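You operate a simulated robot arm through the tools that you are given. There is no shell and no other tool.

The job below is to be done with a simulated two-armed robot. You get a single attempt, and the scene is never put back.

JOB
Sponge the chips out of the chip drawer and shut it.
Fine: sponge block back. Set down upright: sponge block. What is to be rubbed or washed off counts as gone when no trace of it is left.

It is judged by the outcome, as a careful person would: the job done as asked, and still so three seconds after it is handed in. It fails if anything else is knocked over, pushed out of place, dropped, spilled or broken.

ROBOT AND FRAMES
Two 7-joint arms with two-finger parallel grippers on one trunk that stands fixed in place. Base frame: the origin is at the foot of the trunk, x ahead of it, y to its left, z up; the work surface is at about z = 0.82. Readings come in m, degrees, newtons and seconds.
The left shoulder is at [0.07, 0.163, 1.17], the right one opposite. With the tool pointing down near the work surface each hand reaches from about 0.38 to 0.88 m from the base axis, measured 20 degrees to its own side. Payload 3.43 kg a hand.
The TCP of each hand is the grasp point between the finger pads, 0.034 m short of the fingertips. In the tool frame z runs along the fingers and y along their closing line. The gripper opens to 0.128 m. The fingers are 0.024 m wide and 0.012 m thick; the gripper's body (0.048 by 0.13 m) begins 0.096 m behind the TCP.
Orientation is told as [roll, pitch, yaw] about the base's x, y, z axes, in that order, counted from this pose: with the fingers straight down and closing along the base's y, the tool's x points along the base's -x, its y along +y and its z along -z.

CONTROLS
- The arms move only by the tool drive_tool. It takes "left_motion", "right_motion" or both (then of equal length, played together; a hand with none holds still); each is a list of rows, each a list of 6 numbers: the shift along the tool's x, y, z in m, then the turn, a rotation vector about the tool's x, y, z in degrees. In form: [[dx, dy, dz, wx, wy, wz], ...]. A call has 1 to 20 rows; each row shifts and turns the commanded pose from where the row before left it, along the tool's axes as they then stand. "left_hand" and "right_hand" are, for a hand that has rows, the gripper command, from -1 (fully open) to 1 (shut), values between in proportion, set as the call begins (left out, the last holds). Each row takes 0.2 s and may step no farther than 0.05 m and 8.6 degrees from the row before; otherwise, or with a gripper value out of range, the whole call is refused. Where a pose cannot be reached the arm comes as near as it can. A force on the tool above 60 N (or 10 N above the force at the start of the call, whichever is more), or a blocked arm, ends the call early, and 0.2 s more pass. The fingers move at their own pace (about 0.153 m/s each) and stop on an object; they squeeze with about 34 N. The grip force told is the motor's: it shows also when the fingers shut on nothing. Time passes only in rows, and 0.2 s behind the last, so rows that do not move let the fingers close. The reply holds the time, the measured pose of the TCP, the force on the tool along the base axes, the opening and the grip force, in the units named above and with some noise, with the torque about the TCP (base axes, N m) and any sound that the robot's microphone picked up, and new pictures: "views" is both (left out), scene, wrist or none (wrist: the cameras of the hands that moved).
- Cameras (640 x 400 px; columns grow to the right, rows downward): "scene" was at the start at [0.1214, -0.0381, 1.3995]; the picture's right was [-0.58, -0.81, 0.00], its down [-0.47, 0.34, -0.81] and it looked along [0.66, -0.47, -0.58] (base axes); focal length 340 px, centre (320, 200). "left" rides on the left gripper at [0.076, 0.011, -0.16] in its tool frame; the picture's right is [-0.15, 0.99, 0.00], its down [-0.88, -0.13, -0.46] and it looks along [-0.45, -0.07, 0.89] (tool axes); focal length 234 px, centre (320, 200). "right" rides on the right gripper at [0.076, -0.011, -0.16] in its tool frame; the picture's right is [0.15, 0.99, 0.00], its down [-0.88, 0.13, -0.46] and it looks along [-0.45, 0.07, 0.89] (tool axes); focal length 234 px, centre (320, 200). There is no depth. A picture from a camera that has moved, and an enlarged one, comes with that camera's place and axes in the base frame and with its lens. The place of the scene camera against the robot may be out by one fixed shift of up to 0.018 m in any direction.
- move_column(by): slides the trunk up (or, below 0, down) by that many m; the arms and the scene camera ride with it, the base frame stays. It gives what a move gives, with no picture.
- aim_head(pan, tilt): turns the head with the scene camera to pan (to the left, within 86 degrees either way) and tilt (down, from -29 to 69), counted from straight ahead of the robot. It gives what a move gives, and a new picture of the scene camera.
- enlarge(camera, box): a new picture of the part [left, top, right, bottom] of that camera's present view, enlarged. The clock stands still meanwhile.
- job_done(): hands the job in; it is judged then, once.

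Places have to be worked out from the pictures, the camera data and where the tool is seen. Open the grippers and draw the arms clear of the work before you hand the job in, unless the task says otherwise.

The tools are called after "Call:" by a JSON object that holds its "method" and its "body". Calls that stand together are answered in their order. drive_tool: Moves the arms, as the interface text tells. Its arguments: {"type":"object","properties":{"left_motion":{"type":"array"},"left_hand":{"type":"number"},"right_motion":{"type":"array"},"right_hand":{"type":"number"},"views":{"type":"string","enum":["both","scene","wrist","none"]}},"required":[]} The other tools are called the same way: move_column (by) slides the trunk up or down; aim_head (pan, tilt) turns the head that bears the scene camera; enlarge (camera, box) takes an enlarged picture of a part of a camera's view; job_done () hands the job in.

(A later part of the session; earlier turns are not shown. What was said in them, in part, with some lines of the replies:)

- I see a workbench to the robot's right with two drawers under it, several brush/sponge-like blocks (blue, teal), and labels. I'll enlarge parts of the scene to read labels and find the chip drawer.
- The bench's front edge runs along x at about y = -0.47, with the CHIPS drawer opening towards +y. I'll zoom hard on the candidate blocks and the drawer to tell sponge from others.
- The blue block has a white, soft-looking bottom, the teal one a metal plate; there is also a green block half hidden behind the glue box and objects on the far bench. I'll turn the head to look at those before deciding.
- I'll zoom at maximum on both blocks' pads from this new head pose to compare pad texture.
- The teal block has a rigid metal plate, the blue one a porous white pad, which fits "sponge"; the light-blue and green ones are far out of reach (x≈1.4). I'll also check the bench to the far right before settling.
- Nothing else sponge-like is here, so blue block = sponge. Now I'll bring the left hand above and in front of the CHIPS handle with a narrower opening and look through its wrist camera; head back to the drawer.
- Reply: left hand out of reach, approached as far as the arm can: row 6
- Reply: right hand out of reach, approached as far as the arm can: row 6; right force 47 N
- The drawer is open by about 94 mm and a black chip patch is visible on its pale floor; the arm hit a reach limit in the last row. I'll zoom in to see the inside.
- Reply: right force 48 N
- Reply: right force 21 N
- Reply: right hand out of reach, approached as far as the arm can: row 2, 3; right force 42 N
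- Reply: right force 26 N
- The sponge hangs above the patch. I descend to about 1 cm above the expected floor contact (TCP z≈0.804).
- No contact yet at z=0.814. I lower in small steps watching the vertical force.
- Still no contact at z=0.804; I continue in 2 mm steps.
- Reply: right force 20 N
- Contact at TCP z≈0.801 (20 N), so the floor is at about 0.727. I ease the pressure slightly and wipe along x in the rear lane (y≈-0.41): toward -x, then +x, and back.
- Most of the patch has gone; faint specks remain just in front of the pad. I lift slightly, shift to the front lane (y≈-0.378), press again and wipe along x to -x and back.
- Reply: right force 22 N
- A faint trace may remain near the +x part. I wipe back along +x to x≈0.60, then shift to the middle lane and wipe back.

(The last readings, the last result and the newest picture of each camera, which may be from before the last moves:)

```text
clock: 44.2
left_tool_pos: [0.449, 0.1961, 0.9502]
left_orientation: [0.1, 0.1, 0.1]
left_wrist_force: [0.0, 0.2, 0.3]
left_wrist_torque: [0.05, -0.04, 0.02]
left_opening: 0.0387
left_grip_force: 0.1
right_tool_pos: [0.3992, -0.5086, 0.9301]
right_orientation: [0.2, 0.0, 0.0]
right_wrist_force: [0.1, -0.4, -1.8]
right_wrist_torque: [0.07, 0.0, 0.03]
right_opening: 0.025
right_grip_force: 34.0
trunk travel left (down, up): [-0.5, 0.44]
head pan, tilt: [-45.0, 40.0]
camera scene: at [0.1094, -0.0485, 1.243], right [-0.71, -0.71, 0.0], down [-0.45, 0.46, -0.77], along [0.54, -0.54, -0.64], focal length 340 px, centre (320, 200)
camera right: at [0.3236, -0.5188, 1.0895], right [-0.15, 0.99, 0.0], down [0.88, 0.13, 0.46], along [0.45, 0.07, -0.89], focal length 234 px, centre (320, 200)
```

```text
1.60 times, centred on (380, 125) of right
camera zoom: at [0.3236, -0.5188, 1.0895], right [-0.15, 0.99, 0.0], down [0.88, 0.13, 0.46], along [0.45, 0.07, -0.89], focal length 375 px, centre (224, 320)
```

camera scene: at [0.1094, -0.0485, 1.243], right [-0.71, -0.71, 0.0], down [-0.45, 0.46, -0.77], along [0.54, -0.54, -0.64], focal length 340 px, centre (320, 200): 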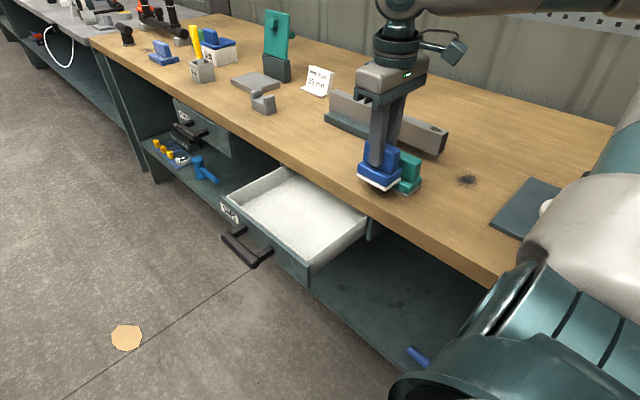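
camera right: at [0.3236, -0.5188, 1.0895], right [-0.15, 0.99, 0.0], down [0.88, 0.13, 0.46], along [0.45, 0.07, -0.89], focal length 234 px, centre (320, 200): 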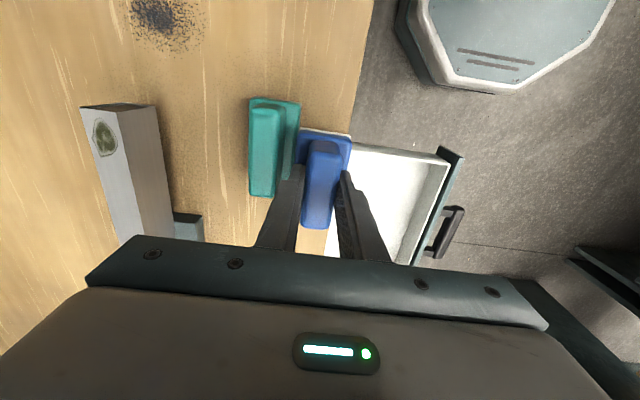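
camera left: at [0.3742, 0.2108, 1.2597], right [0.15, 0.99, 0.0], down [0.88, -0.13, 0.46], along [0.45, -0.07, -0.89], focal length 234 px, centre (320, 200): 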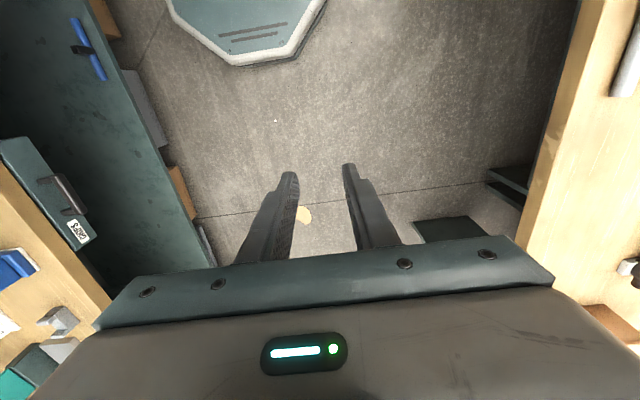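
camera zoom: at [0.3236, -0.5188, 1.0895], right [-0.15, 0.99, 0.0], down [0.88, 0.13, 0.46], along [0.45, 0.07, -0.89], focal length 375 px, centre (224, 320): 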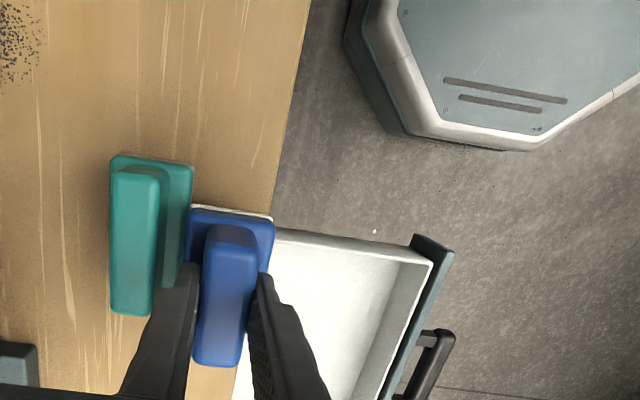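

The tray looks clean. I notice the sponge is close beside the teal block (no contact force), so I go straight up first, then look.

Call:
{"method": "drive_tool", "body": {"right_motion": [[0, 0.005, -0.03, 0, 0, 0], [0, 0, -0.045, 0, 0, 0], [0, 0, -0.045, 0, 0, 0]], "views": "both"}}

Call:
{"method": "enlarge", "body": {"camera": "scene", "box": [340, 120, 480, 220]}}

Call:
{"method": "enlarge", "body": {"camera": "scene", "box": [240, 160, 370, 260]}}

```text
clock: 45.0
left_tool_pos: [0.4496, 0.1975, 0.95]
left_orientation: [0.0, 0.0, 0.1]
left_wrist_force: [-0.1, -0.4, -0.7]
left_wrist_torque: [-0.01, -0.04, -0.02]
left_opening: 0.0383
left_grip_force: 0.1
right_tool_pos: [0.3989, -0.5012, 1.0507]
right_orientation: [0.1, -0.1, 0.0]
right_wrist_force: [-0.1, -0.1, -0.8]
right_wrist_torque: [-0.03, 0.01, -0.01]
right_opening: 0.025
right_grip_force: 34.4
trunk travel left (down, up): [-0.5, 0.44]
head pan, tilt: [-45.0, 40.0]
camera scene: at [0.1098, -0.046, 1.243], right [-0.71, -0.71, 0.0], down [-0.45, 0.45, -0.77], along [0.54, -0.54, -0.64], focal length 340 px, centre (320, 200)
camera right: at [0.3241, -0.5114, 1.2108], right [-0.15, 0.99, 0.0], down [0.88, 0.13, 0.46], along [0.45, 0.07, -0.89], focal length 234 px, centre (320, 200)
```

scene: 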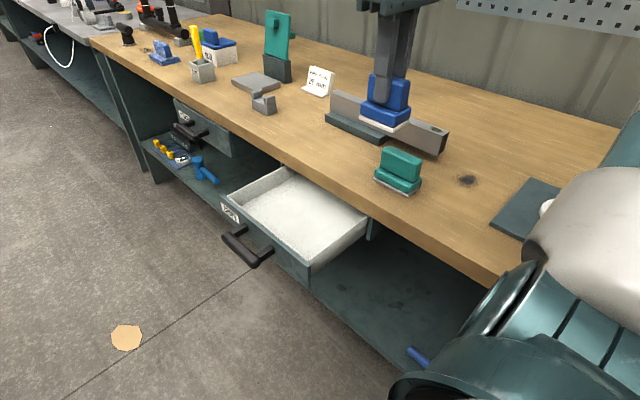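
right: 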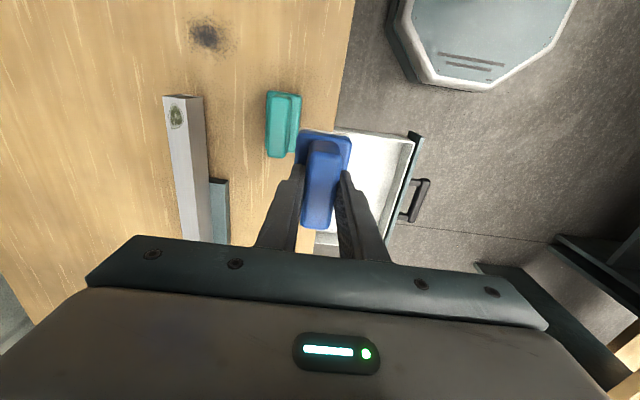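

```text
4.00 times, centred on (410, 170) of scene
camera zoom: at [0.1098, -0.046, 1.243], right [-0.71, -0.71, 0.0], down [-0.45, 0.45, -0.77], along [0.54, -0.54, -0.64], focal length 1361 px, centre (-40, 320)
```

zoom: 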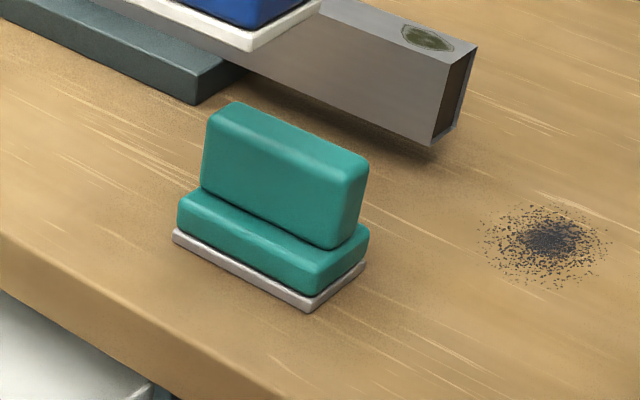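

```text
4.00 times, centred on (305, 210) of scene
camera zoom: at [0.1098, -0.046, 1.243], right [-0.71, -0.71, 0.0], down [-0.45, 0.45, -0.77], along [0.54, -0.54, -0.64], focal length 1361 px, centre (380, 160)
```

zoom: 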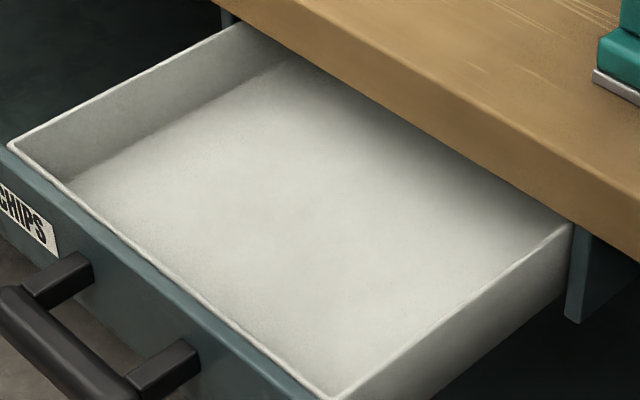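

The teal block is untouched and the tray looks clean from the head. To inspect for traces I carry the sponge above its old spot and bring the left hand's camera above the drawer front.

Call:
{"method": "drive_tool", "body": {"right_motion": [[-0.0313, -0.0072, 0.0025, 0, 0, 0], [-0.0313, -0.0072, 0.0025, 0, 0, 0], [-0.0313, -0.0072, 0.0025, 0, 0, 0], [-0.0313, -0.0072, 0.0025, 0, 0, 0], [-0.0313, -0.0072, 0.0025, 0, 0, 0], [-0.0313, -0.0072, 0.0025, 0, 0, 0], [-0.0313, -0.0072, 0.0025, 0, 0, 0], [-0.0313, -0.0072, 0.0025, 0, 0, 0]], "left_motion": [[-0.004, -0.039, -0.021, 0, 0, 0], [-0.004, -0.039, -0.021, 0, 0, 0], [-0.004, -0.039, -0.021, 0, 0, 0], [-0.004, -0.039, -0.021, 0, 0, 0], [-0.004, -0.039, -0.021, 0, 0, 0], [-0.004, -0.039, -0.021, 0, 0, 0], [-0.004, -0.039, -0.021, 0, 0, 0], [-0.004, -0.039, -0.021, 0, 0, 0]], "views": "both"}}

Call:
{"method": "enlarge", "body": {"camera": "left", "box": [60, 0, 320, 230]}}

Call:
{"method": "enlarge", "body": {"camera": "right", "box": [340, 0, 560, 180]}}

```text
clock: 46.9
left_tool_pos: [0.4831, -0.1176, 1.1173]
left_orientation: [0.3, 0.1, 0.1]
left_wrist_force: [-0.1, -0.1, 0.6]
left_wrist_torque: [0.02, 0.02, 0.01]
left_opening: 0.0384
left_grip_force: 0.0
right_tool_pos: [0.653, -0.5619, 1.0263]
right_orientation: [0.1, 0.1, -0.1]
right_wrist_force: [0.1, -0.2, -1.1]
right_wrist_torque: [0.06, -0.01, -0.03]
right_opening: 0.0254
right_grip_force: 34.4
trunk travel left (down, up): [-0.5, 0.44]
head pan, tilt: [-45.0, 40.0]
camera scene: at [0.1116, -0.0489, 1.2426], right [-0.71, -0.71, 0.0], down [-0.46, 0.46, -0.76], along [0.54, -0.54, -0.64], focal length 340 px, centre (320, 200)
camera right: at [0.5768, -0.5725, 1.1872], right [-0.15, 0.99, 0.0], down [0.88, 0.13, 0.45], along [0.45, 0.07, -0.89], focal length 234 px, centre (320, 200)
camera left: at [0.4083, -0.1062, 1.2781], right [0.14, 0.99, 0.0], down [0.88, -0.13, 0.45], along [0.45, -0.06, -0.89], focal length 234 px, centre (320, 200)
```

scene: 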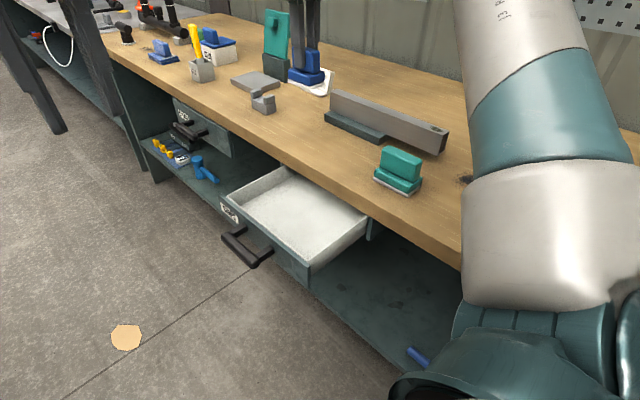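
right: 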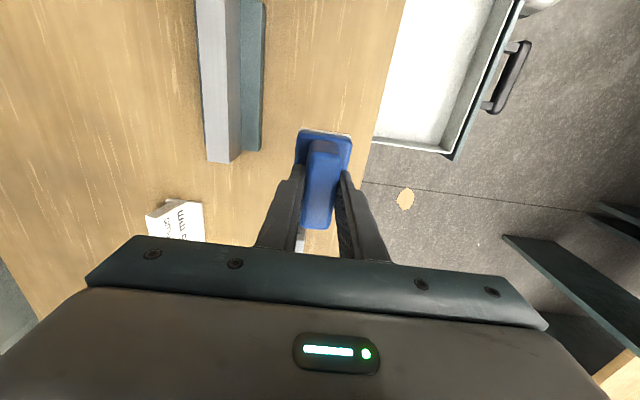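
left: 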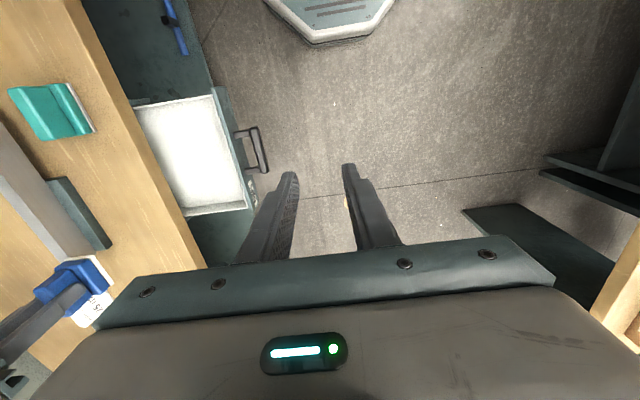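

```text
1.74 times, centred on (190, 115) of left
camera zoom: at [0.4083, -0.1062, 1.2781], right [0.14, 0.99, 0.0], down [0.88, -0.13, 0.45], along [0.45, -0.06, -0.89], focal length 407 px, centre (546, 348)
```

zoom: 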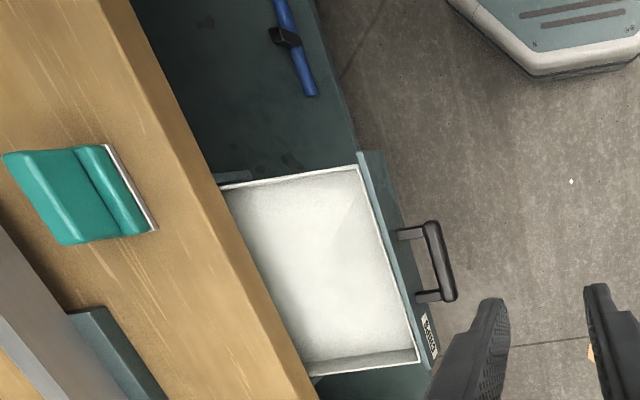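

```text
2.22 times, centred on (450, 90) of right
camera zoom: at [0.5768, -0.5725, 1.1872], right [-0.15, 0.99, 0.0], down [0.88, 0.13, 0.45], along [0.45, 0.07, -0.89], focal length 520 px, centre (31, 444)
```

zoom: 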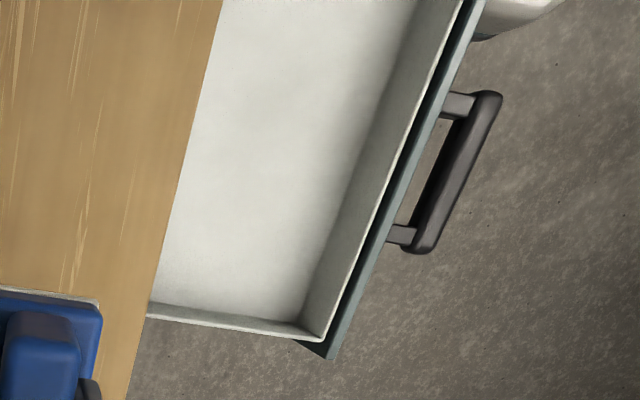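

I zoom hard on the tray floor in each view to look for remaining traces.

Call:
{"method": "enlarge", "body": {"camera": "left", "box": [140, 90, 250, 215]}}

Call:
{"method": "enlarge", "body": {"camera": "scene", "box": [255, 180, 345, 245]}}

Call:
{"method": "enlarge", "body": {"camera": "right", "box": [380, 0, 480, 80]}}

```text
3.20 times, centred on (195, 152) of left
camera zoom: at [0.4083, -0.1062, 1.2781], right [0.14, 0.99, 0.0], down [0.88, -0.13, 0.45], along [0.45, -0.06, -0.89], focal length 749 px, centre (720, 352)
```

zoom: 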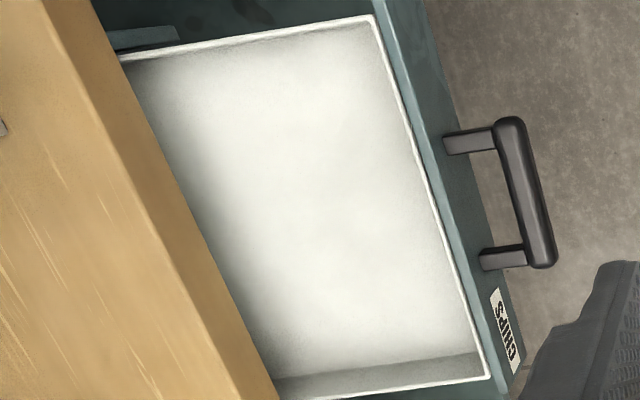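

```text
6.15 times, centred on (300, 212) of scene
camera zoom: at [0.1116, -0.0489, 1.2426], right [-0.71, -0.71, 0.0], down [-0.46, 0.46, -0.76], along [0.54, -0.54, -0.64], focal length 2093 px, centre (443, 123)
```

zoom: 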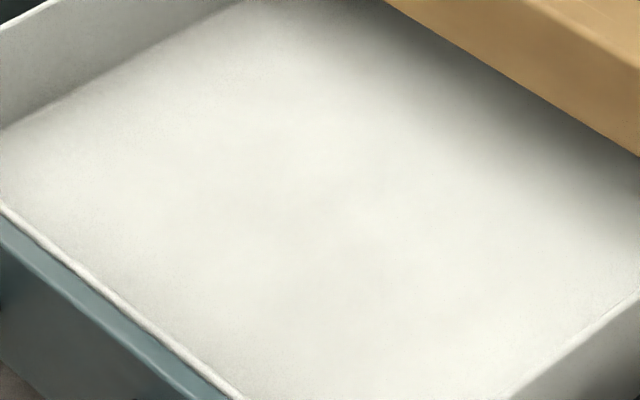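

```text
5.00 times, centred on (430, 40) of right
camera zoom: at [0.5768, -0.5725, 1.1872], right [-0.15, 0.99, 0.0], down [0.88, 0.13, 0.45], along [0.45, 0.07, -0.89], focal length 1171 px, centre (-230, 1000)
```

zoom: 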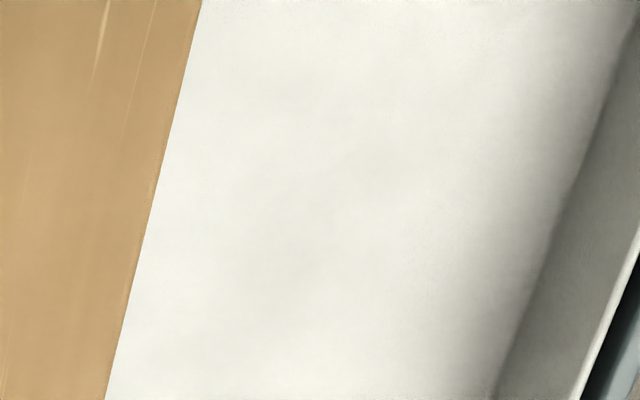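

The tray is spotless in all views. I now lower the sponge toward its original spot, stopping about 5 mm above the bench.

Call:
{"method": "drive_tool", "body": {"right_motion": [[0.0037, 0.003, 0.03, 0, 0, 0], [0, 0, 0.04, 0, 0, 0], [0, 0, 0.035, 0, 0, 0], [0, 0, 0.022, 0, 0, 0], [0, 0, 0, 0, 0, 0]], "views": "scene"}}

Call:
{"method": "enlarge", "body": {"camera": "scene", "box": [260, 60, 360, 160]}}

```text
clock: 48.0
left_tool_pos: [0.4812, -0.1145, 1.1185]
left_orientation: [0.0, 0.0, 0.1]
left_wrist_force: [0.9, -0.1, -0.4]
left_wrist_torque: [-0.02, -0.03, 0.0]
left_opening: 0.0384
left_grip_force: 0.0
right_tool_pos: [0.6471, -0.5574, 0.9028]
right_orientation: [0.0, 0.0, -0.1]
right_wrist_force: [0.1, -0.6, -1.2]
right_wrist_torque: [-0.04, 0.02, 0.01]
right_opening: 0.0249
right_grip_force: 34.1
trunk travel left (down, up): [-0.5, 0.44]
head pan, tilt: [-45.0, 40.0]
camera scene: at [0.1101, -0.0467, 1.243], right [-0.71, -0.71, 0.0], down [-0.45, 0.45, -0.77], along [0.54, -0.54, -0.64], focal length 340 px, centre (320, 200)
```

scene: 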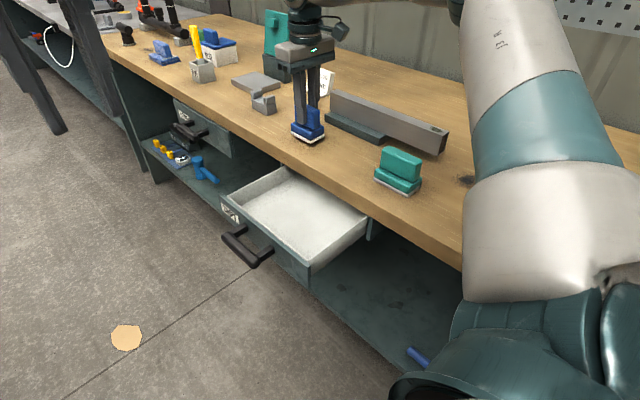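

```text
4.00 times, centred on (310, 110) of scene
camera zoom: at [0.1101, -0.0467, 1.243], right [-0.71, -0.71, 0.0], down [-0.45, 0.45, -0.77], along [0.54, -0.54, -0.64], focal length 1361 px, centre (360, 560)
```

zoom: 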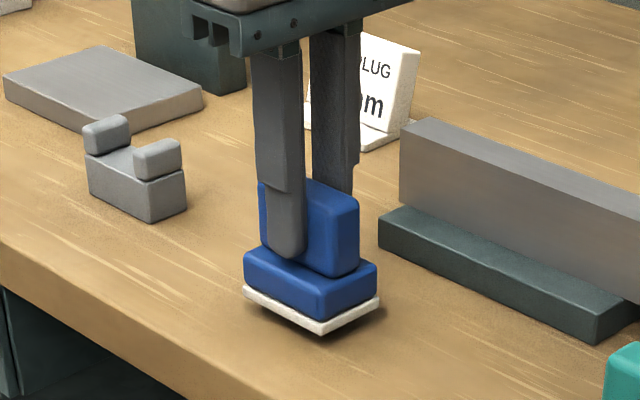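

About 8 mm above the bench. I lower in small steps until light contact.

Call:
{"method": "drive_tool", "body": {"right_motion": [[-0.001, 0, 0.003, 0, 0, 0], [0, 0, 0.003, 0, 0, 0]], "views": "none"}}

Call:
{"method": "drive_tool", "body": {"right_motion": [[0, 0, 0.0015, 0, 0, 0], [0, 0, 0.001, 0, 0, 0]], "views": "none"}}

```text
clock: 48.6
left_tool_pos: [0.4821, -0.1147, 1.1184]
left_orientation: [0.0, 0.1, 0.1]
left_wrist_force: [-1.1, 0.3, -0.3]
left_wrist_torque: [-0.03, 0.01, 0.03]
left_opening: 0.0387
left_grip_force: 0.1
right_tool_pos: [0.6487, -0.5568, 0.8968]
right_orientation: [0.0, 0.0, 0.0]
right_wrist_force: [0.1, -0.2, -1.3]
right_wrist_torque: [-0.03, -0.02, -0.02]
right_opening: 0.025
right_grip_force: 33.7
trunk travel left (down, up): [-0.5, 0.44]
head pan, tilt: [-45.0, 40.0]
```

```text
clock: 49.2
left_tool_pos: [0.4818, -0.1142, 1.1172]
left_orientation: [-0.1, 0.1, 0.0]
left_wrist_force: [-0.6, 0.2, -0.1]
left_wrist_torque: [0.01, 0.02, 0.03]
left_opening: 0.0386
left_grip_force: 0.0
right_tool_pos: [0.6486, -0.557, 0.8928]
right_orientation: [0.1, 0.1, 0.0]
right_wrist_force: [0.2, 0.0, -0.6]
right_wrist_torque: [0.02, 0.04, 0.01]
right_opening: 0.0252
right_grip_force: 33.8
trunk travel left (down, up): [-0.5, 0.44]
head pan, tilt: [-45.0, 40.0]
```

No contact yet at 0.893; I continue 1 mm at a time.

Call:
{"method": "drive_tool", "body": {"right_motion": [[0, 0, 0.001, 0, 0, 0], [0, 0, 0, 0, 0, 0]], "views": "none"}}

Call:
{"method": "drive_tool", "body": {"right_motion": [[0, 0, 0.001, 0, 0, 0], [0, 0, 0, 0, 0, 0]], "views": "none"}}

```text
clock: 49.9
left_tool_pos: [0.4814, -0.1141, 1.1183]
left_orientation: [0.1, 0.1, 0.2]
left_wrist_force: [-0.2, 1.9, -0.2]
left_wrist_torque: [-0.01, -0.01, -0.03]
left_opening: 0.0381
left_grip_force: 0.0
right_tool_pos: [0.6476, -0.5574, 0.8952]
right_orientation: [0.0, -0.1, 0.0]
right_wrist_force: [0.3, -0.9, -0.1]
right_wrist_torque: [0.03, 0.0, -0.02]
right_opening: 0.0251
right_grip_force: 34.0
trunk travel left (down, up): [-0.5, 0.44]
head pan, tilt: [-45.0, 40.0]
```

```text
clock: 50.5
left_tool_pos: [0.4817, -0.1137, 1.1192]
left_orientation: [0.0, -0.1, 0.1]
left_wrist_force: [-0.2, 0.1, -0.2]
left_wrist_torque: [0.01, -0.01, 0.0]
left_opening: 0.0385
left_grip_force: 0.0
right_tool_pos: [0.6484, -0.5578, 0.8932]
right_orientation: [0.1, 0.0, -0.1]
right_wrist_force: [0.8, -2.0, 6.4]
right_wrist_torque: [-0.08, 0.01, 0.01]
right_opening: 0.0249
right_grip_force: 34.3
trunk travel left (down, up): [-0.5, 0.44]
head pan, tilt: [-45.0, 40.0]
```

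Light contact (6 N). I open the fingers to 60 mm, then check it stands flat.

Call:
{"method": "drive_tool", "body": {"right_motion": [[0, 0, 0, 0, 0, 0], [0, 0, 0, 0, 0, 0]], "right_hand": 0.06, "views": "wrist"}}

Call:
{"method": "enlarge", "body": {"camera": "scene", "box": [260, 60, 360, 160]}}

```text
clock: 51.0
left_tool_pos: [0.4832, -0.1149, 1.1199]
left_orientation: [0.0, 0.1, 0.1]
left_wrist_force: [0.4, 0.1, 0.0]
left_wrist_torque: [0.02, -0.01, 0.01]
left_opening: 0.0384
left_grip_force: 0.1
right_tool_pos: [0.6474, -0.5559, 0.8922]
right_orientation: [-0.1, 0.0, 0.0]
right_wrist_force: [-0.1, 0.8, 0.0]
right_wrist_torque: [0.04, 0.0, 0.02]
right_opening: 0.0606
right_grip_force: 0.1
trunk travel left (down, up): [-0.5, 0.44]
head pan, tilt: [-45.0, 40.0]
camera right: at [0.5724, -0.5667, 1.0524], right [-0.15, 0.99, 0.0], down [0.88, 0.13, 0.46], along [0.45, 0.07, -0.89], focal length 234 px, centre (320, 200)
```

right: 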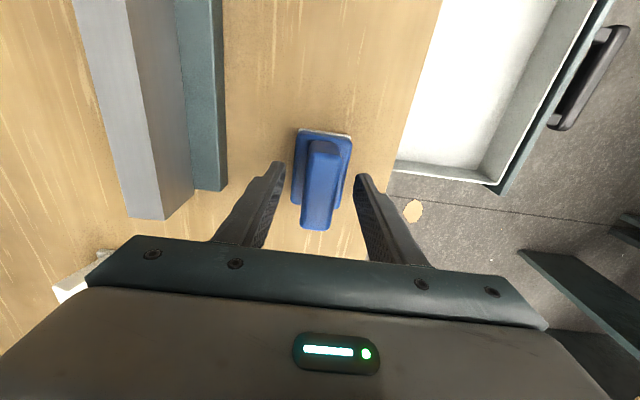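

```text
4.00 times, centred on (310, 110) of scene
camera zoom: at [0.1103, -0.0469, 1.2429], right [-0.71, -0.71, 0.0], down [-0.45, 0.45, -0.77], along [0.54, -0.54, -0.64], focal length 1361 px, centre (360, 560)
```

zoom: 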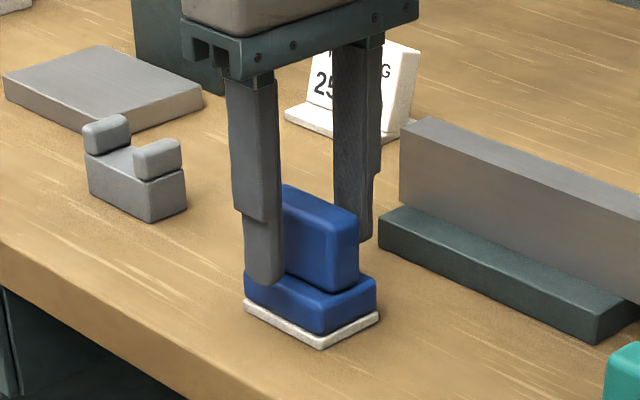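

The sponge stands flat on its pad at its old spot. I lift the right hand straight up while withdrawing the left hand.

Call:
{"method": "drive_tool", "body": {"right_motion": [[0, 0, -0.025, 0, 0, 0], [0, 0, -0.04, 0, 0, 0], [0, 0, -0.045, 0, 0, 0], [0, 0, -0.04, 0, 0, 0], [0, 0, 0, 0, 0, 0], [0, 0, 0, 0, 0, 0], [0, 0, 0, 0, 0, 0], [0, 0, 0, 0, 0, 0]], "left_motion": [[0.004, 0.0394, 0.001, 0, 0, 0], [0.004, 0.0394, 0.001, 0, 0, 0], [0.004, 0.0394, 0.001, 0, 0, 0], [0.004, 0.0394, 0.001, 0, 0, 0], [0.004, 0.0394, 0.001, 0, 0, 0], [0.004, 0.0394, 0.001, 0, 0, 0], [0.004, 0.0394, 0.001, 0, 0, 0], [0.004, 0.0394, 0.001, 0, 0, 0]], "views": "both"}}

Call:
{"method": "enlarge", "body": {"camera": "left", "box": [0, 80, 160, 260]}}

```text
clock: 52.9
left_tool_pos: [0.4494, 0.2037, 1.1113]
left_orientation: [-0.1, 0.0, 0.1]
left_wrist_force: [0.6, -0.4, -0.6]
left_wrist_torque: [-0.03, -0.01, -0.01]
left_opening: 0.0383
left_grip_force: 0.0
right_tool_pos: [0.6477, -0.5554, 1.0417]
right_orientation: [-0.1, -0.1, 0.0]
right_wrist_force: [0.9, 0.3, 0.9]
right_wrist_torque: [-0.03, -0.05, -0.03]
right_opening: 0.0602
right_grip_force: 0.0
trunk travel left (down, up): [-0.5, 0.44]
head pan, tilt: [-45.0, 40.0]
camera scene: at [0.1095, -0.0452, 1.2431], right [-0.71, -0.71, 0.0], down [-0.45, 0.45, -0.77], along [0.54, -0.54, -0.64], focal length 340 px, centre (320, 200)
camera right: at [0.5713, -0.5654, 1.2028], right [-0.15, 0.99, 0.0], down [0.88, 0.13, 0.46], along [0.45, 0.07, -0.89], focal length 234 px, centre (320, 200)
camera left: at [0.3737, 0.2139, 1.27], right [0.15, 0.99, 0.0], down [0.88, -0.13, 0.46], along [0.45, -0.07, -0.89], focal length 234 px, centre (320, 200)
```

scene: 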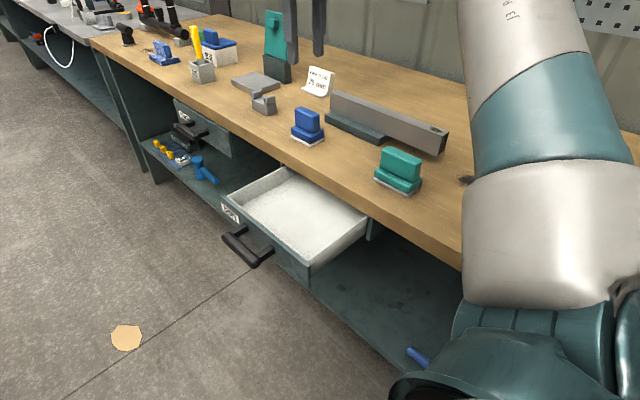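
right: 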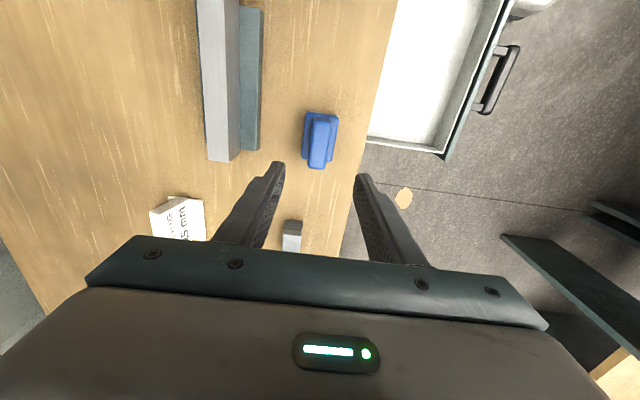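
left: 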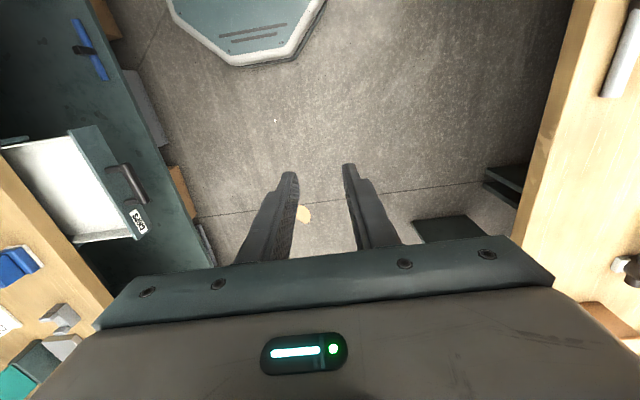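

```text
2.22 times, centred on (80, 170) of left
camera zoom: at [0.3737, 0.2139, 1.27], right [0.15, 0.99, 0.0], down [0.88, -0.13, 0.46], along [0.45, -0.07, -0.89], focal length 520 px, centre (853, 267)
```

zoom: 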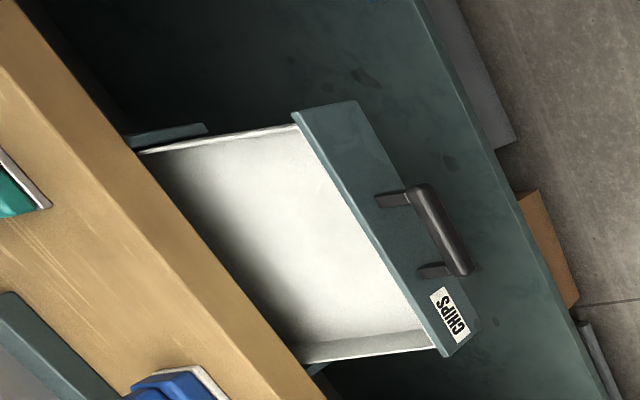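

All clear and clean. Now I bring the right hand over the handle (bar at y≈-0.263) with a 42 mm opening.

Call:
{"method": "drive_tool", "body": {"right_motion": [[0.0153, 0.0366, 0.005, 0, 0, 0], [0.0153, 0.0366, 0.01, 0, 0, 0], [0.0153, 0.0366, 0.01, 0, 0, 0], [0.0153, 0.0366, 0.012, 0, 0, 0], [0.0153, 0.0366, 0.012, 0, 0, 0], [0.0153, 0.0366, 0.012, 0, 0, 0], [0.0153, 0.0366, 0.014, 0, 0, 0], [0.0153, 0.0362, 0.015, 0, 0, 0]], "right_hand": 0.344, "views": "both"}}

Call:
{"method": "enlarge", "body": {"camera": "right", "box": [140, 0, 400, 200]}}

```text
clock: 54.6
left_tool_pos: [0.4501, 0.2016, 1.109]
left_orientation: [0.0, 0.0, 0.1]
left_wrist_force: [-0.3, 0.3, 0.4]
left_wrist_torque: [-0.01, 0.0, 0.04]
left_opening: 0.0386
left_grip_force: 0.0
right_tool_pos: [0.5241, -0.2623, 0.9516]
right_orientation: [0.0, 0.0, -0.2]
right_wrist_force: [-0.1, 1.6, -0.1]
right_wrist_torque: [-0.09, -0.02, -0.01]
right_opening: 0.042
right_grip_force: 0.0
trunk travel left (down, up): [-0.5, 0.44]
head pan, tilt: [-45.0, 40.0]
camera scene: at [0.1104, -0.0455, 1.243], right [-0.71, -0.71, 0.0], down [-0.45, 0.45, -0.77], along [0.54, -0.54, -0.64], focal length 340 px, centre (320, 200)
camera right: at [0.4492, -0.272, 1.1122], right [-0.15, 0.99, 0.0], down [0.88, 0.13, 0.46], along [0.45, 0.07, -0.89], focal length 234 px, centre (320, 200)
```

scene: 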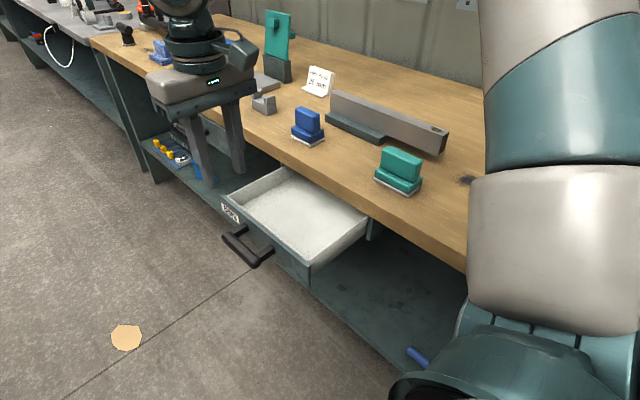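
right: 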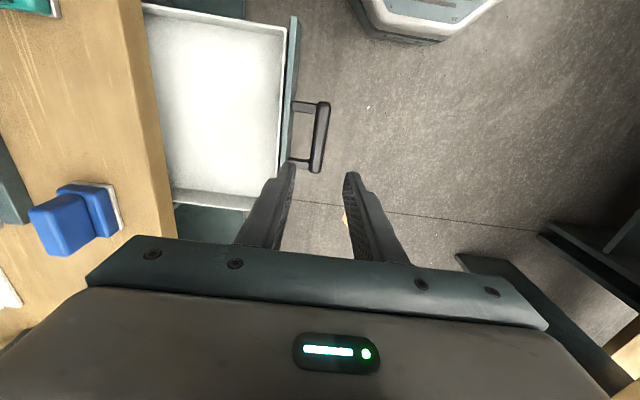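

```text
2.00 times, centred on (270, 100) of right
camera zoom: at [0.4492, -0.272, 1.1122], right [-0.15, 0.99, 0.0], down [0.88, 0.13, 0.46], along [0.45, 0.07, -0.89], focal length 468 px, centre (420, 400)
```

zoom: 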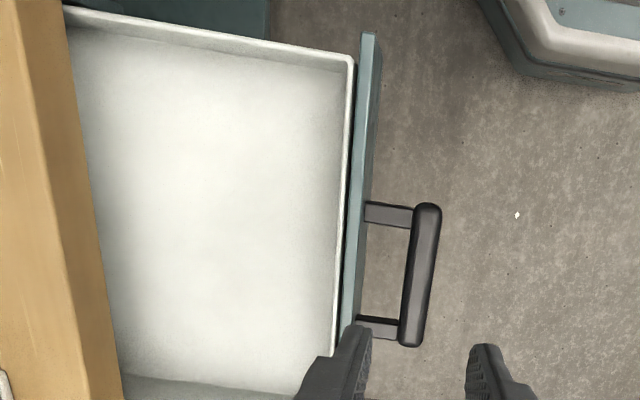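

Tray confirmed clean from above; bar at [0.526, -0.260]. I descend around it.

Call:
{"method": "drive_tool", "body": {"right_motion": [[0, 0.002, 0.035, 0, 0, 0], [0, 0, 0.045, 0, 0, 0], [0, 0, 0.045, 0, 0, 0], [0, 0, 0.04, 0, 0, 0], [0, 0, 0.03, 0, 0, 0]], "views": "wrist"}}

Call:
{"method": "drive_tool", "body": {"right_motion": [[0, 0, 0, 0, 0, 0], [0, 0, 0, 0, 0, 0], [0, 0, 0, 0, 0, 0]], "right_hand": 1, "views": "none"}}

```text
clock: 55.9
left_tool_pos: [0.4501, 0.2006, 1.1085]
left_orientation: [0.0, 0.1, 0.1]
left_wrist_force: [-1.0, -0.3, -0.7]
left_wrist_torque: [0.02, -0.01, -0.02]
left_opening: 0.0382
left_grip_force: 0.1
right_tool_pos: [0.5258, -0.2603, 0.7547]
right_orientation: [0.0, 0.0, 0.0]
right_wrist_force: [0.0, 0.9, 0.1]
right_wrist_torque: [0.03, 0.02, -0.05]
right_opening: 0.0421
right_grip_force: 0.0
trunk travel left (down, up): [-0.5, 0.44]
head pan, tilt: [-45.0, 40.0]
camera right: at [0.4501, -0.2717, 0.916], right [-0.15, 0.99, 0.0], down [0.88, 0.13, 0.46], along [0.45, 0.07, -0.89], focal length 234 px, centre (320, 200)
```

right: 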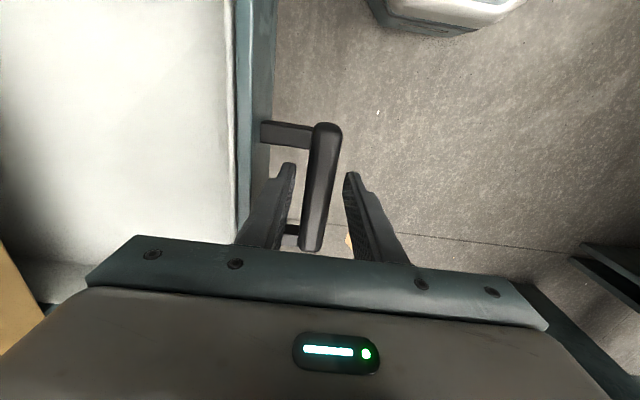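

```text
clock: 56.6
left_tool_pos: [0.4499, 0.201, 1.1091]
left_orientation: [-0.1, 0.1, 0.1]
left_wrist_force: [0.3, 0.2, -1.1]
left_wrist_torque: [0.01, 0.03, 0.01]
left_opening: 0.0381
left_grip_force: 0.1
right_tool_pos: [0.5255, -0.2614, 0.7548]
right_orientation: [0.0, 0.1, -0.1]
right_wrist_force: [-0.9, 0.6, -6.7]
right_wrist_torque: [0.0, -1.54, 0.03]
right_opening: 0.0218
right_grip_force: 45.2
trunk travel left (down, up): [-0.5, 0.44]
head pan, tilt: [-45.0, 40.0]
```

Gripped. I push the drawer shut along -y by 0.155 m, then finish in small steps.

Call:
{"method": "drive_tool", "body": {"right_motion": [[0, -0.01, 0, 0, 0, 0], [0, -0.018, 0, 0, 0, 0], [0, -0.02, 0, 0, 0, 0], [0, -0.02, 0, 0, 0, 0], [0, -0.02, 0, 0, 0, 0], [0, -0.02, 0, 0, 0, 0], [0, -0.02, 0, 0, 0, 0], [0, -0.015, 0, 0, 0, 0], [0, -0.012, 0, 0, 0, 0]], "views": "both"}}

```text
clock: 58.6
left_tool_pos: [0.449, 0.1991, 1.1095]
left_orientation: [0.1, 0.0, 0.0]
left_wrist_force: [0.0, -0.4, -0.9]
left_wrist_torque: [0.01, 0.01, 0.01]
left_opening: 0.0389
left_grip_force: 0.0
right_tool_pos: [0.5267, -0.4191, 0.7562]
right_orientation: [0.0, 0.2, -0.1]
right_wrist_force: [-10.4, -1.6, -14.5]
right_wrist_torque: [0.13, 0.66, 0.27]
right_opening: 0.0218
right_grip_force: 45.4
trunk travel left (down, up): [-0.5, 0.44]
head pan, tilt: [-45.0, 40.0]
camera scene: at [0.1104, -0.0483, 1.2429], right [-0.71, -0.71, 0.0], down [-0.45, 0.46, -0.77], along [0.54, -0.54, -0.64], focal length 340 px, centre (320, 200)
camera right: at [0.4502, -0.4291, 0.9165], right [-0.14, 0.99, 0.0], down [0.88, 0.13, 0.45], along [0.45, 0.07, -0.89], focal length 234 px, centre (320, 200)
```

scene: 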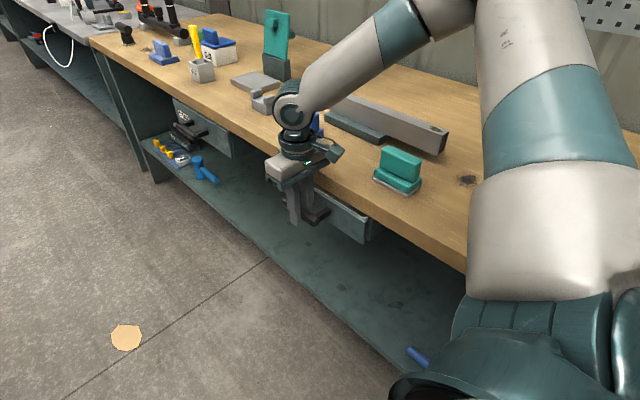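
right: 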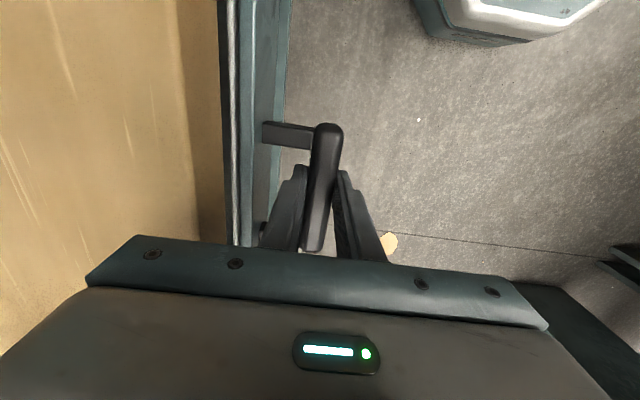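

A thin strip of tray rim still shows, ~9 mm to go. I push on in small steps.

Call:
{"method": "drive_tool", "body": {"right_motion": [[0, -0.004, 0, 0, 0, 0], [0, -0.003, 0, 0, 0, 0], [0, -0.002, 0, 0, 0, 0], [0, -0.001, 0, 0, 0, 0]], "views": "wrist"}}

Call:
{"method": "drive_tool", "body": {"right_motion": [[0, -0.002, 0, 0, 0, 0], [0, 0, 0, 0, 0, 0]], "views": "wrist"}}

```text
clock: 59.6
left_tool_pos: [0.4509, 0.1999, 1.1095]
left_orientation: [0.1, 0.1, 0.1]
left_wrist_force: [0.0, 0.2, 0.0]
left_wrist_torque: [-0.02, 0.03, 0.01]
left_opening: 0.0384
left_grip_force: 0.0
right_tool_pos: [0.5254, -0.4288, 0.756]
right_orientation: [0.0, 0.1, 0.0]
right_wrist_force: [-11.4, -1.4, -17.7]
right_wrist_torque: [-0.63, 1.0, 0.39]
right_opening: 0.0219
right_grip_force: 45.2
trunk travel left (down, up): [-0.5, 0.44]
head pan, tilt: [-45.0, 40.0]
camera right: at [0.45, -0.4384, 0.9165], right [-0.15, 0.99, 0.0], down [0.88, 0.13, 0.45], along [0.45, 0.07, -0.89], focal length 234 px, centre (320, 200)
```

right: 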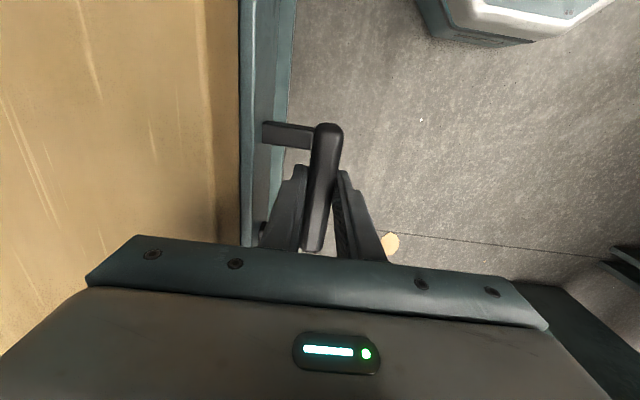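

```text
clock: 60.2
left_tool_pos: [0.4498, 0.1997, 1.11]
left_orientation: [0.1, 0.2, 0.2]
left_wrist_force: [0.4, 0.1, 0.0]
left_wrist_torque: [0.02, 0.04, -0.02]
left_opening: 0.0385
left_grip_force: 0.1
right_tool_pos: [0.5251, -0.4284, 0.757]
right_orientation: [0.1, 0.1, -0.1]
right_wrist_force: [-14.7, 3.1, -21.4]
right_wrist_torque: [-0.07, 0.39, 0.28]
right_opening: 0.0218
right_grip_force: 44.5
trunk travel left (down, up): [-0.5, 0.44]
head pan, tilt: [-45.0, 40.0]
camera right: at [0.45, -0.4396, 0.9164], right [-0.15, 0.99, 0.0], down [0.88, 0.13, 0.45], along [0.45, 0.07, -0.89], focal length 234 px, centre (320, 200)
```

right: 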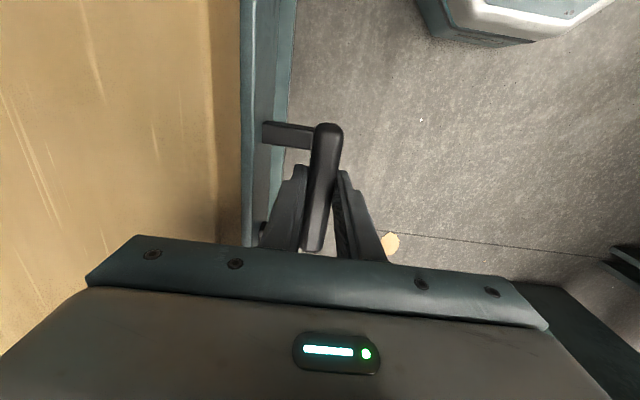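

The view matches the initial closed picture. I press 3 mm more to confirm the stop.

Call:
{"method": "drive_tool", "body": {"right_motion": [[0, -0.002, 0, 0, 0, 0], [0, -0.001, 0, 0, 0, 0]], "views": "none"}}

```text
clock: 60.9
left_tool_pos: [0.4506, 0.2022, 1.1096]
left_orientation: [0.1, 0.1, 0.1]
left_wrist_force: [0.1, 0.2, 0.6]
left_wrist_torque: [-0.03, 0.02, 0.04]
left_opening: 0.0385
left_grip_force: 0.0
right_tool_pos: [0.5253, -0.4285, 0.7552]
right_orientation: [0.0, 0.2, -0.1]
right_wrist_force: [-17.5, 25.4, -31.7]
right_wrist_torque: [-0.48, -0.43, -0.63]
right_opening: 0.0219
right_grip_force: 45.1
trunk travel left (down, up): [-0.5, 0.44]
head pan, tilt: [-45.0, 40.0]
```

25 N with no further motion: the drawer is at its stop, i.e. shut. I ease the push and vertical strain, then release the bar.

Call:
{"method": "drive_tool", "body": {"right_motion": [[0, 0.003, 0.002, 0, 0, 0], [0, 0, 0.001, 0, 0, 0]], "views": "none"}}

Call:
{"method": "drive_tool", "body": {"right_motion": [[0, 0, 0, 0, 0, 0], [0, 0, 0, 0, 0, 0]], "right_hand": 0.344, "views": "wrist"}}

```text
clock: 61.5
left_tool_pos: [0.4488, 0.2008, 1.1105]
left_orientation: [0.0, 0.0, -0.1]
left_wrist_force: [-0.4, 0.3, 0.1]
left_wrist_torque: [0.01, 0.02, 0.02]
left_opening: 0.0383
left_grip_force: 0.1
right_tool_pos: [0.5252, -0.4275, 0.7563]
right_orientation: [-0.1, -0.2, -0.1]
right_wrist_force: [-15.9, 8.8, -2.0]
right_wrist_torque: [0.3, 1.58, 0.11]
right_opening: 0.0218
right_grip_force: 45.5
trunk travel left (down, up): [-0.5, 0.44]
head pan, tilt: [-45.0, 40.0]
```

```text
clock: 62.0
left_tool_pos: [0.4501, 0.2012, 1.1103]
left_orientation: [0.0, 0.0, 0.2]
left_wrist_force: [0.7, 0.0, -0.2]
left_wrist_torque: [0.01, 0.01, 0.03]
left_opening: 0.0383
left_grip_force: 0.1
right_tool_pos: [0.5262, -0.4289, 0.7553]
right_orientation: [0.0, 0.0, 0.0]
right_wrist_force: [0.7, -0.5, 0.7]
right_wrist_torque: [-0.01, 0.0, -0.02]
right_opening: 0.0419
right_grip_force: 0.0
trunk travel left (down, up): [-0.5, 0.44]
head pan, tilt: [-45.0, 40.0]
camera right: at [0.4506, -0.4393, 0.9148], right [-0.15, 0.99, 0.0], down [0.88, 0.13, 0.46], along [0.45, 0.07, -0.89], focal length 234 px, centre (320, 200)
```

right: 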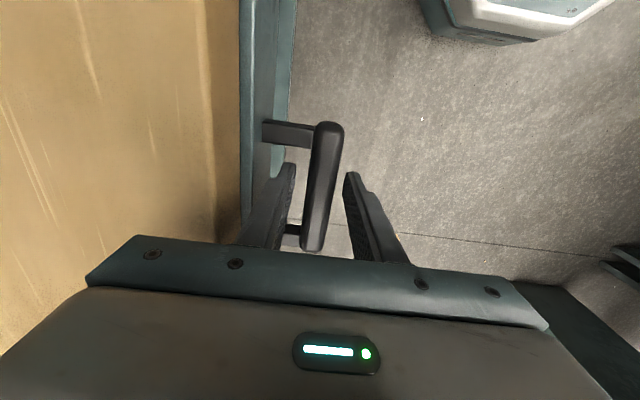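

Released. I lift the right hand straight up, away from the handle.

Call:
{"method": "drive_tool", "body": {"right_motion": [[0, 0, -0.03, 0, 0, 0], [0, 0, -0.04, 0, 0, 0], [0, 0, -0.045, 0, 0, 0], [0, 0, -0.045, 0, 0, 0], [0, 0, -0.045, 0, 0, 0], [0, 0, -0.045, 0, 0, 0], [0, 0, -0.045, 0, 0, 0]], "views": "both"}}

Call:
{"method": "enlarge", "body": {"camera": "scene", "box": [200, 60, 480, 260]}}

```text
clock: 63.6
left_tool_pos: [0.449, 0.2012, 1.1096]
left_orientation: [0.0, 0.0, 0.1]
left_wrist_force: [0.5, -0.6, -0.4]
left_wrist_torque: [-0.02, -0.01, -0.01]
left_opening: 0.0383
left_grip_force: 0.0
right_tool_pos: [0.5253, -0.4291, 1.051]
right_orientation: [-0.1, 0.0, -0.1]
right_wrist_force: [-0.2, 0.3, 0.5]
right_wrist_torque: [-0.02, -0.01, 0.02]
right_opening: 0.042
right_grip_force: 0.0
trunk travel left (down, up): [-0.5, 0.44]
head pan, tilt: [-45.0, 40.0]
camera scene: at [0.1097, -0.0461, 1.243], right [-0.71, -0.71, 0.0], down [-0.45, 0.45, -0.77], along [0.54, -0.54, -0.64], focal length 340 px, centre (320, 200)
camera right: at [0.4489, -0.4391, 1.2106], right [-0.15, 0.99, 0.0], down [0.88, 0.13, 0.46], along [0.45, 0.07, -0.89], focal length 234 px, centre (320, 200)
```

scene: 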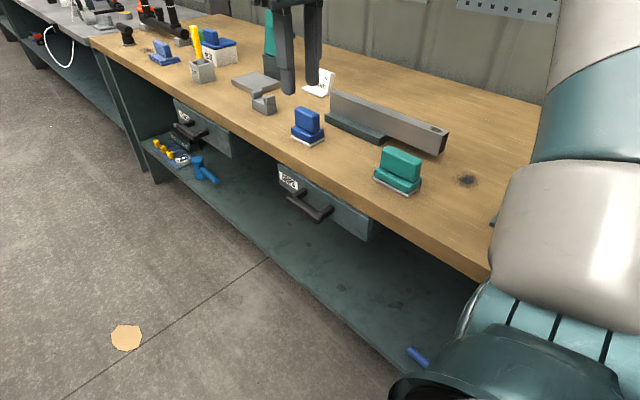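
right: 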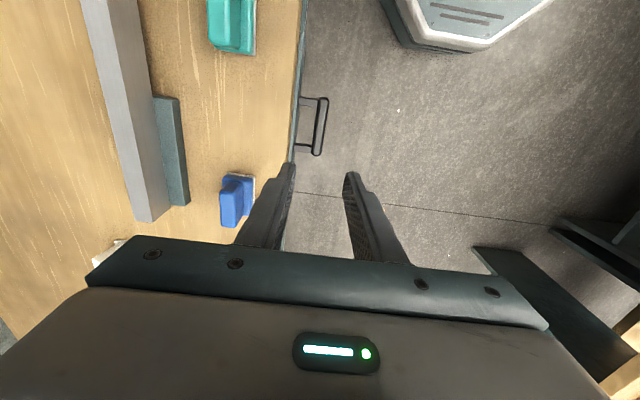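

```text
2.00 times, centred on (340, 160) of scene
camera zoom: at [0.1097, -0.0461, 1.243], right [-0.71, -0.71, 0.0], down [-0.45, 0.45, -0.77], along [0.54, -0.54, -0.64], focal length 680 px, centre (280, 280)
```

zoom: 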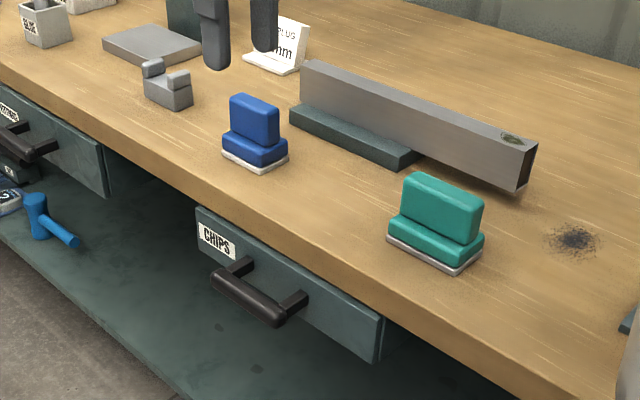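

Drawer is shut and the sponge stands upright in place, all else unchanged. I draw the right hand off the bench side and open both grippers.

Call:
{"method": "drive_tool", "body": {"right_motion": [[0, 0.03, -0.01, 0, 0, 0], [0, 0.04, -0.01, 0, 0, 0], [0, 0.04, -0.01, 0, 0, 0], [0, 0.03, -0.01, 0, 0, 0]], "left_motion": [[0, 0, 0, 0, 0, 0], [0, 0, 0, 0, 0, 0], [0, 0, 0, 0, 0, 0], [0, 0, 0, 0, 0, 0]], "right_hand": -1, "left_hand": -1, "views": "both"}}

Call:
{"method": "enlarge", "body": {"camera": "left", "box": [0, 100, 160, 260]}}

```text
clock: 64.7
left_tool_pos: [0.449, 0.2021, 1.1096]
left_orientation: [0.0, 0.1, 0.1]
left_wrist_force: [0.6, 0.1, -0.3]
left_wrist_torque: [0.01, 0.0, 0.0]
left_opening: 0.1279
left_grip_force: 0.0
right_tool_pos: [0.5249, -0.2868, 1.089]
right_orientation: [-0.1, 0.1, 0.0]
right_wrist_force: [0.4, -0.1, -0.6]
right_wrist_torque: [-0.03, 0.02, -0.03]
right_opening: 0.128
right_grip_force: 0.1
trunk travel left (down, up): [-0.5, 0.44]
head pan, tilt: [-45.0, 40.0]
camera scene: at [0.1103, -0.0455, 1.243], right [-0.71, -0.71, 0.0], down [-0.45, 0.45, -0.77], along [0.54, -0.54, -0.64], focal length 340 px, centre (320, 200)
camera right: at [0.4498, -0.2974, 1.2496], right [-0.15, 0.99, 0.0], down [0.88, 0.13, 0.46], along [0.45, 0.07, -0.89], focal length 234 px, centre (320, 200)
camera left: at [0.3746, 0.2132, 1.2699], right [0.15, 0.99, 0.0], down [0.88, -0.13, 0.46], along [0.45, -0.07, -0.89], focal length 234 px, centre (320, 200)
```

scene: 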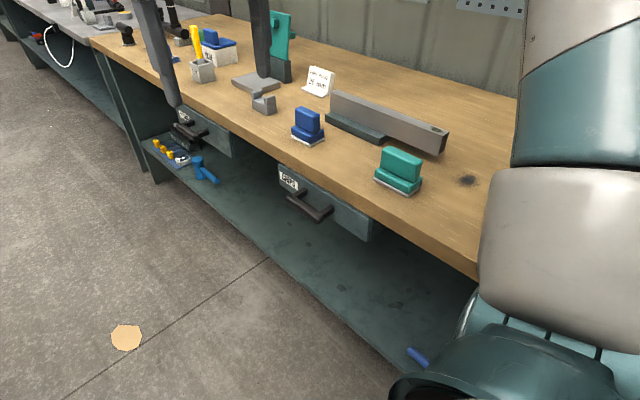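
right: 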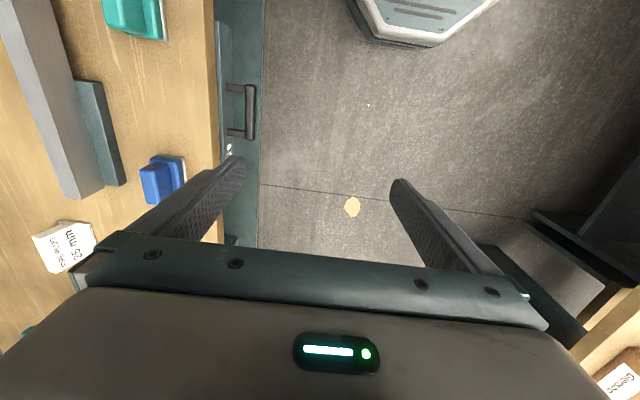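
left: 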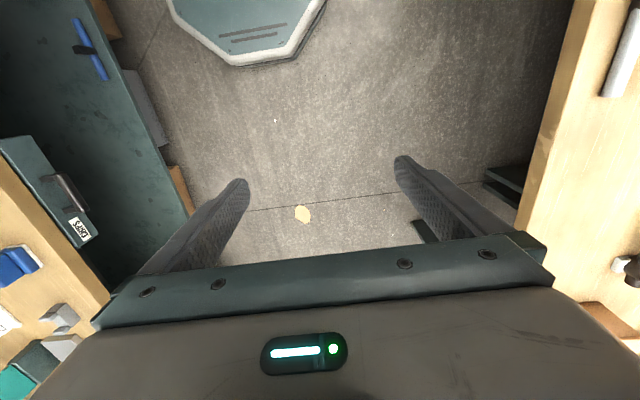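

```text
2.50 times, centred on (80, 180) of left
camera zoom: at [0.3746, 0.2132, 1.2699], right [0.15, 0.99, 0.0], down [0.88, -0.13, 0.46], along [0.45, -0.07, -0.89], focal length 585 px, centre (920, 250)
```

zoom: 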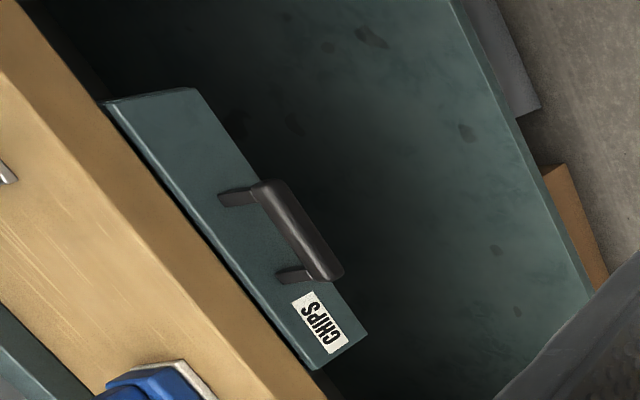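

The CHIPS drawer is flush shut, its tray was seen clean, the sponge block stands upright at its spot, and both open hands are clear. I hand the job in.

Call:
{"method": "job_done", "body": {}}

```text
The job is handed in.
```

The chips are out of the chip drawer, and the drawer is pushed shut to its stop. After wiping, the three camera views I zoomed into showed no trace left on the part of the tray I could see.

- **Sponge:** I used the blue block with the white pad, judging it by its soft, porous-looking pad. It is back upright at its original spot.
- **Drawer depth:** I opened it about 16 cm. That brought the whole chip patch out from under the bench, but I could not see the last few centimetres at the back.
- **Surroundings:** At one point the sponge passed very close to the teal block. The force reading showed no contact, and the block had not moved in the pictures afterwards. Nothing else looked disturbed.
- **Robot:** Both grippers are open and the arms are clear of the bench. The trunk is still 0.15 m lower than at the start, which I needed for the right arm to reach.
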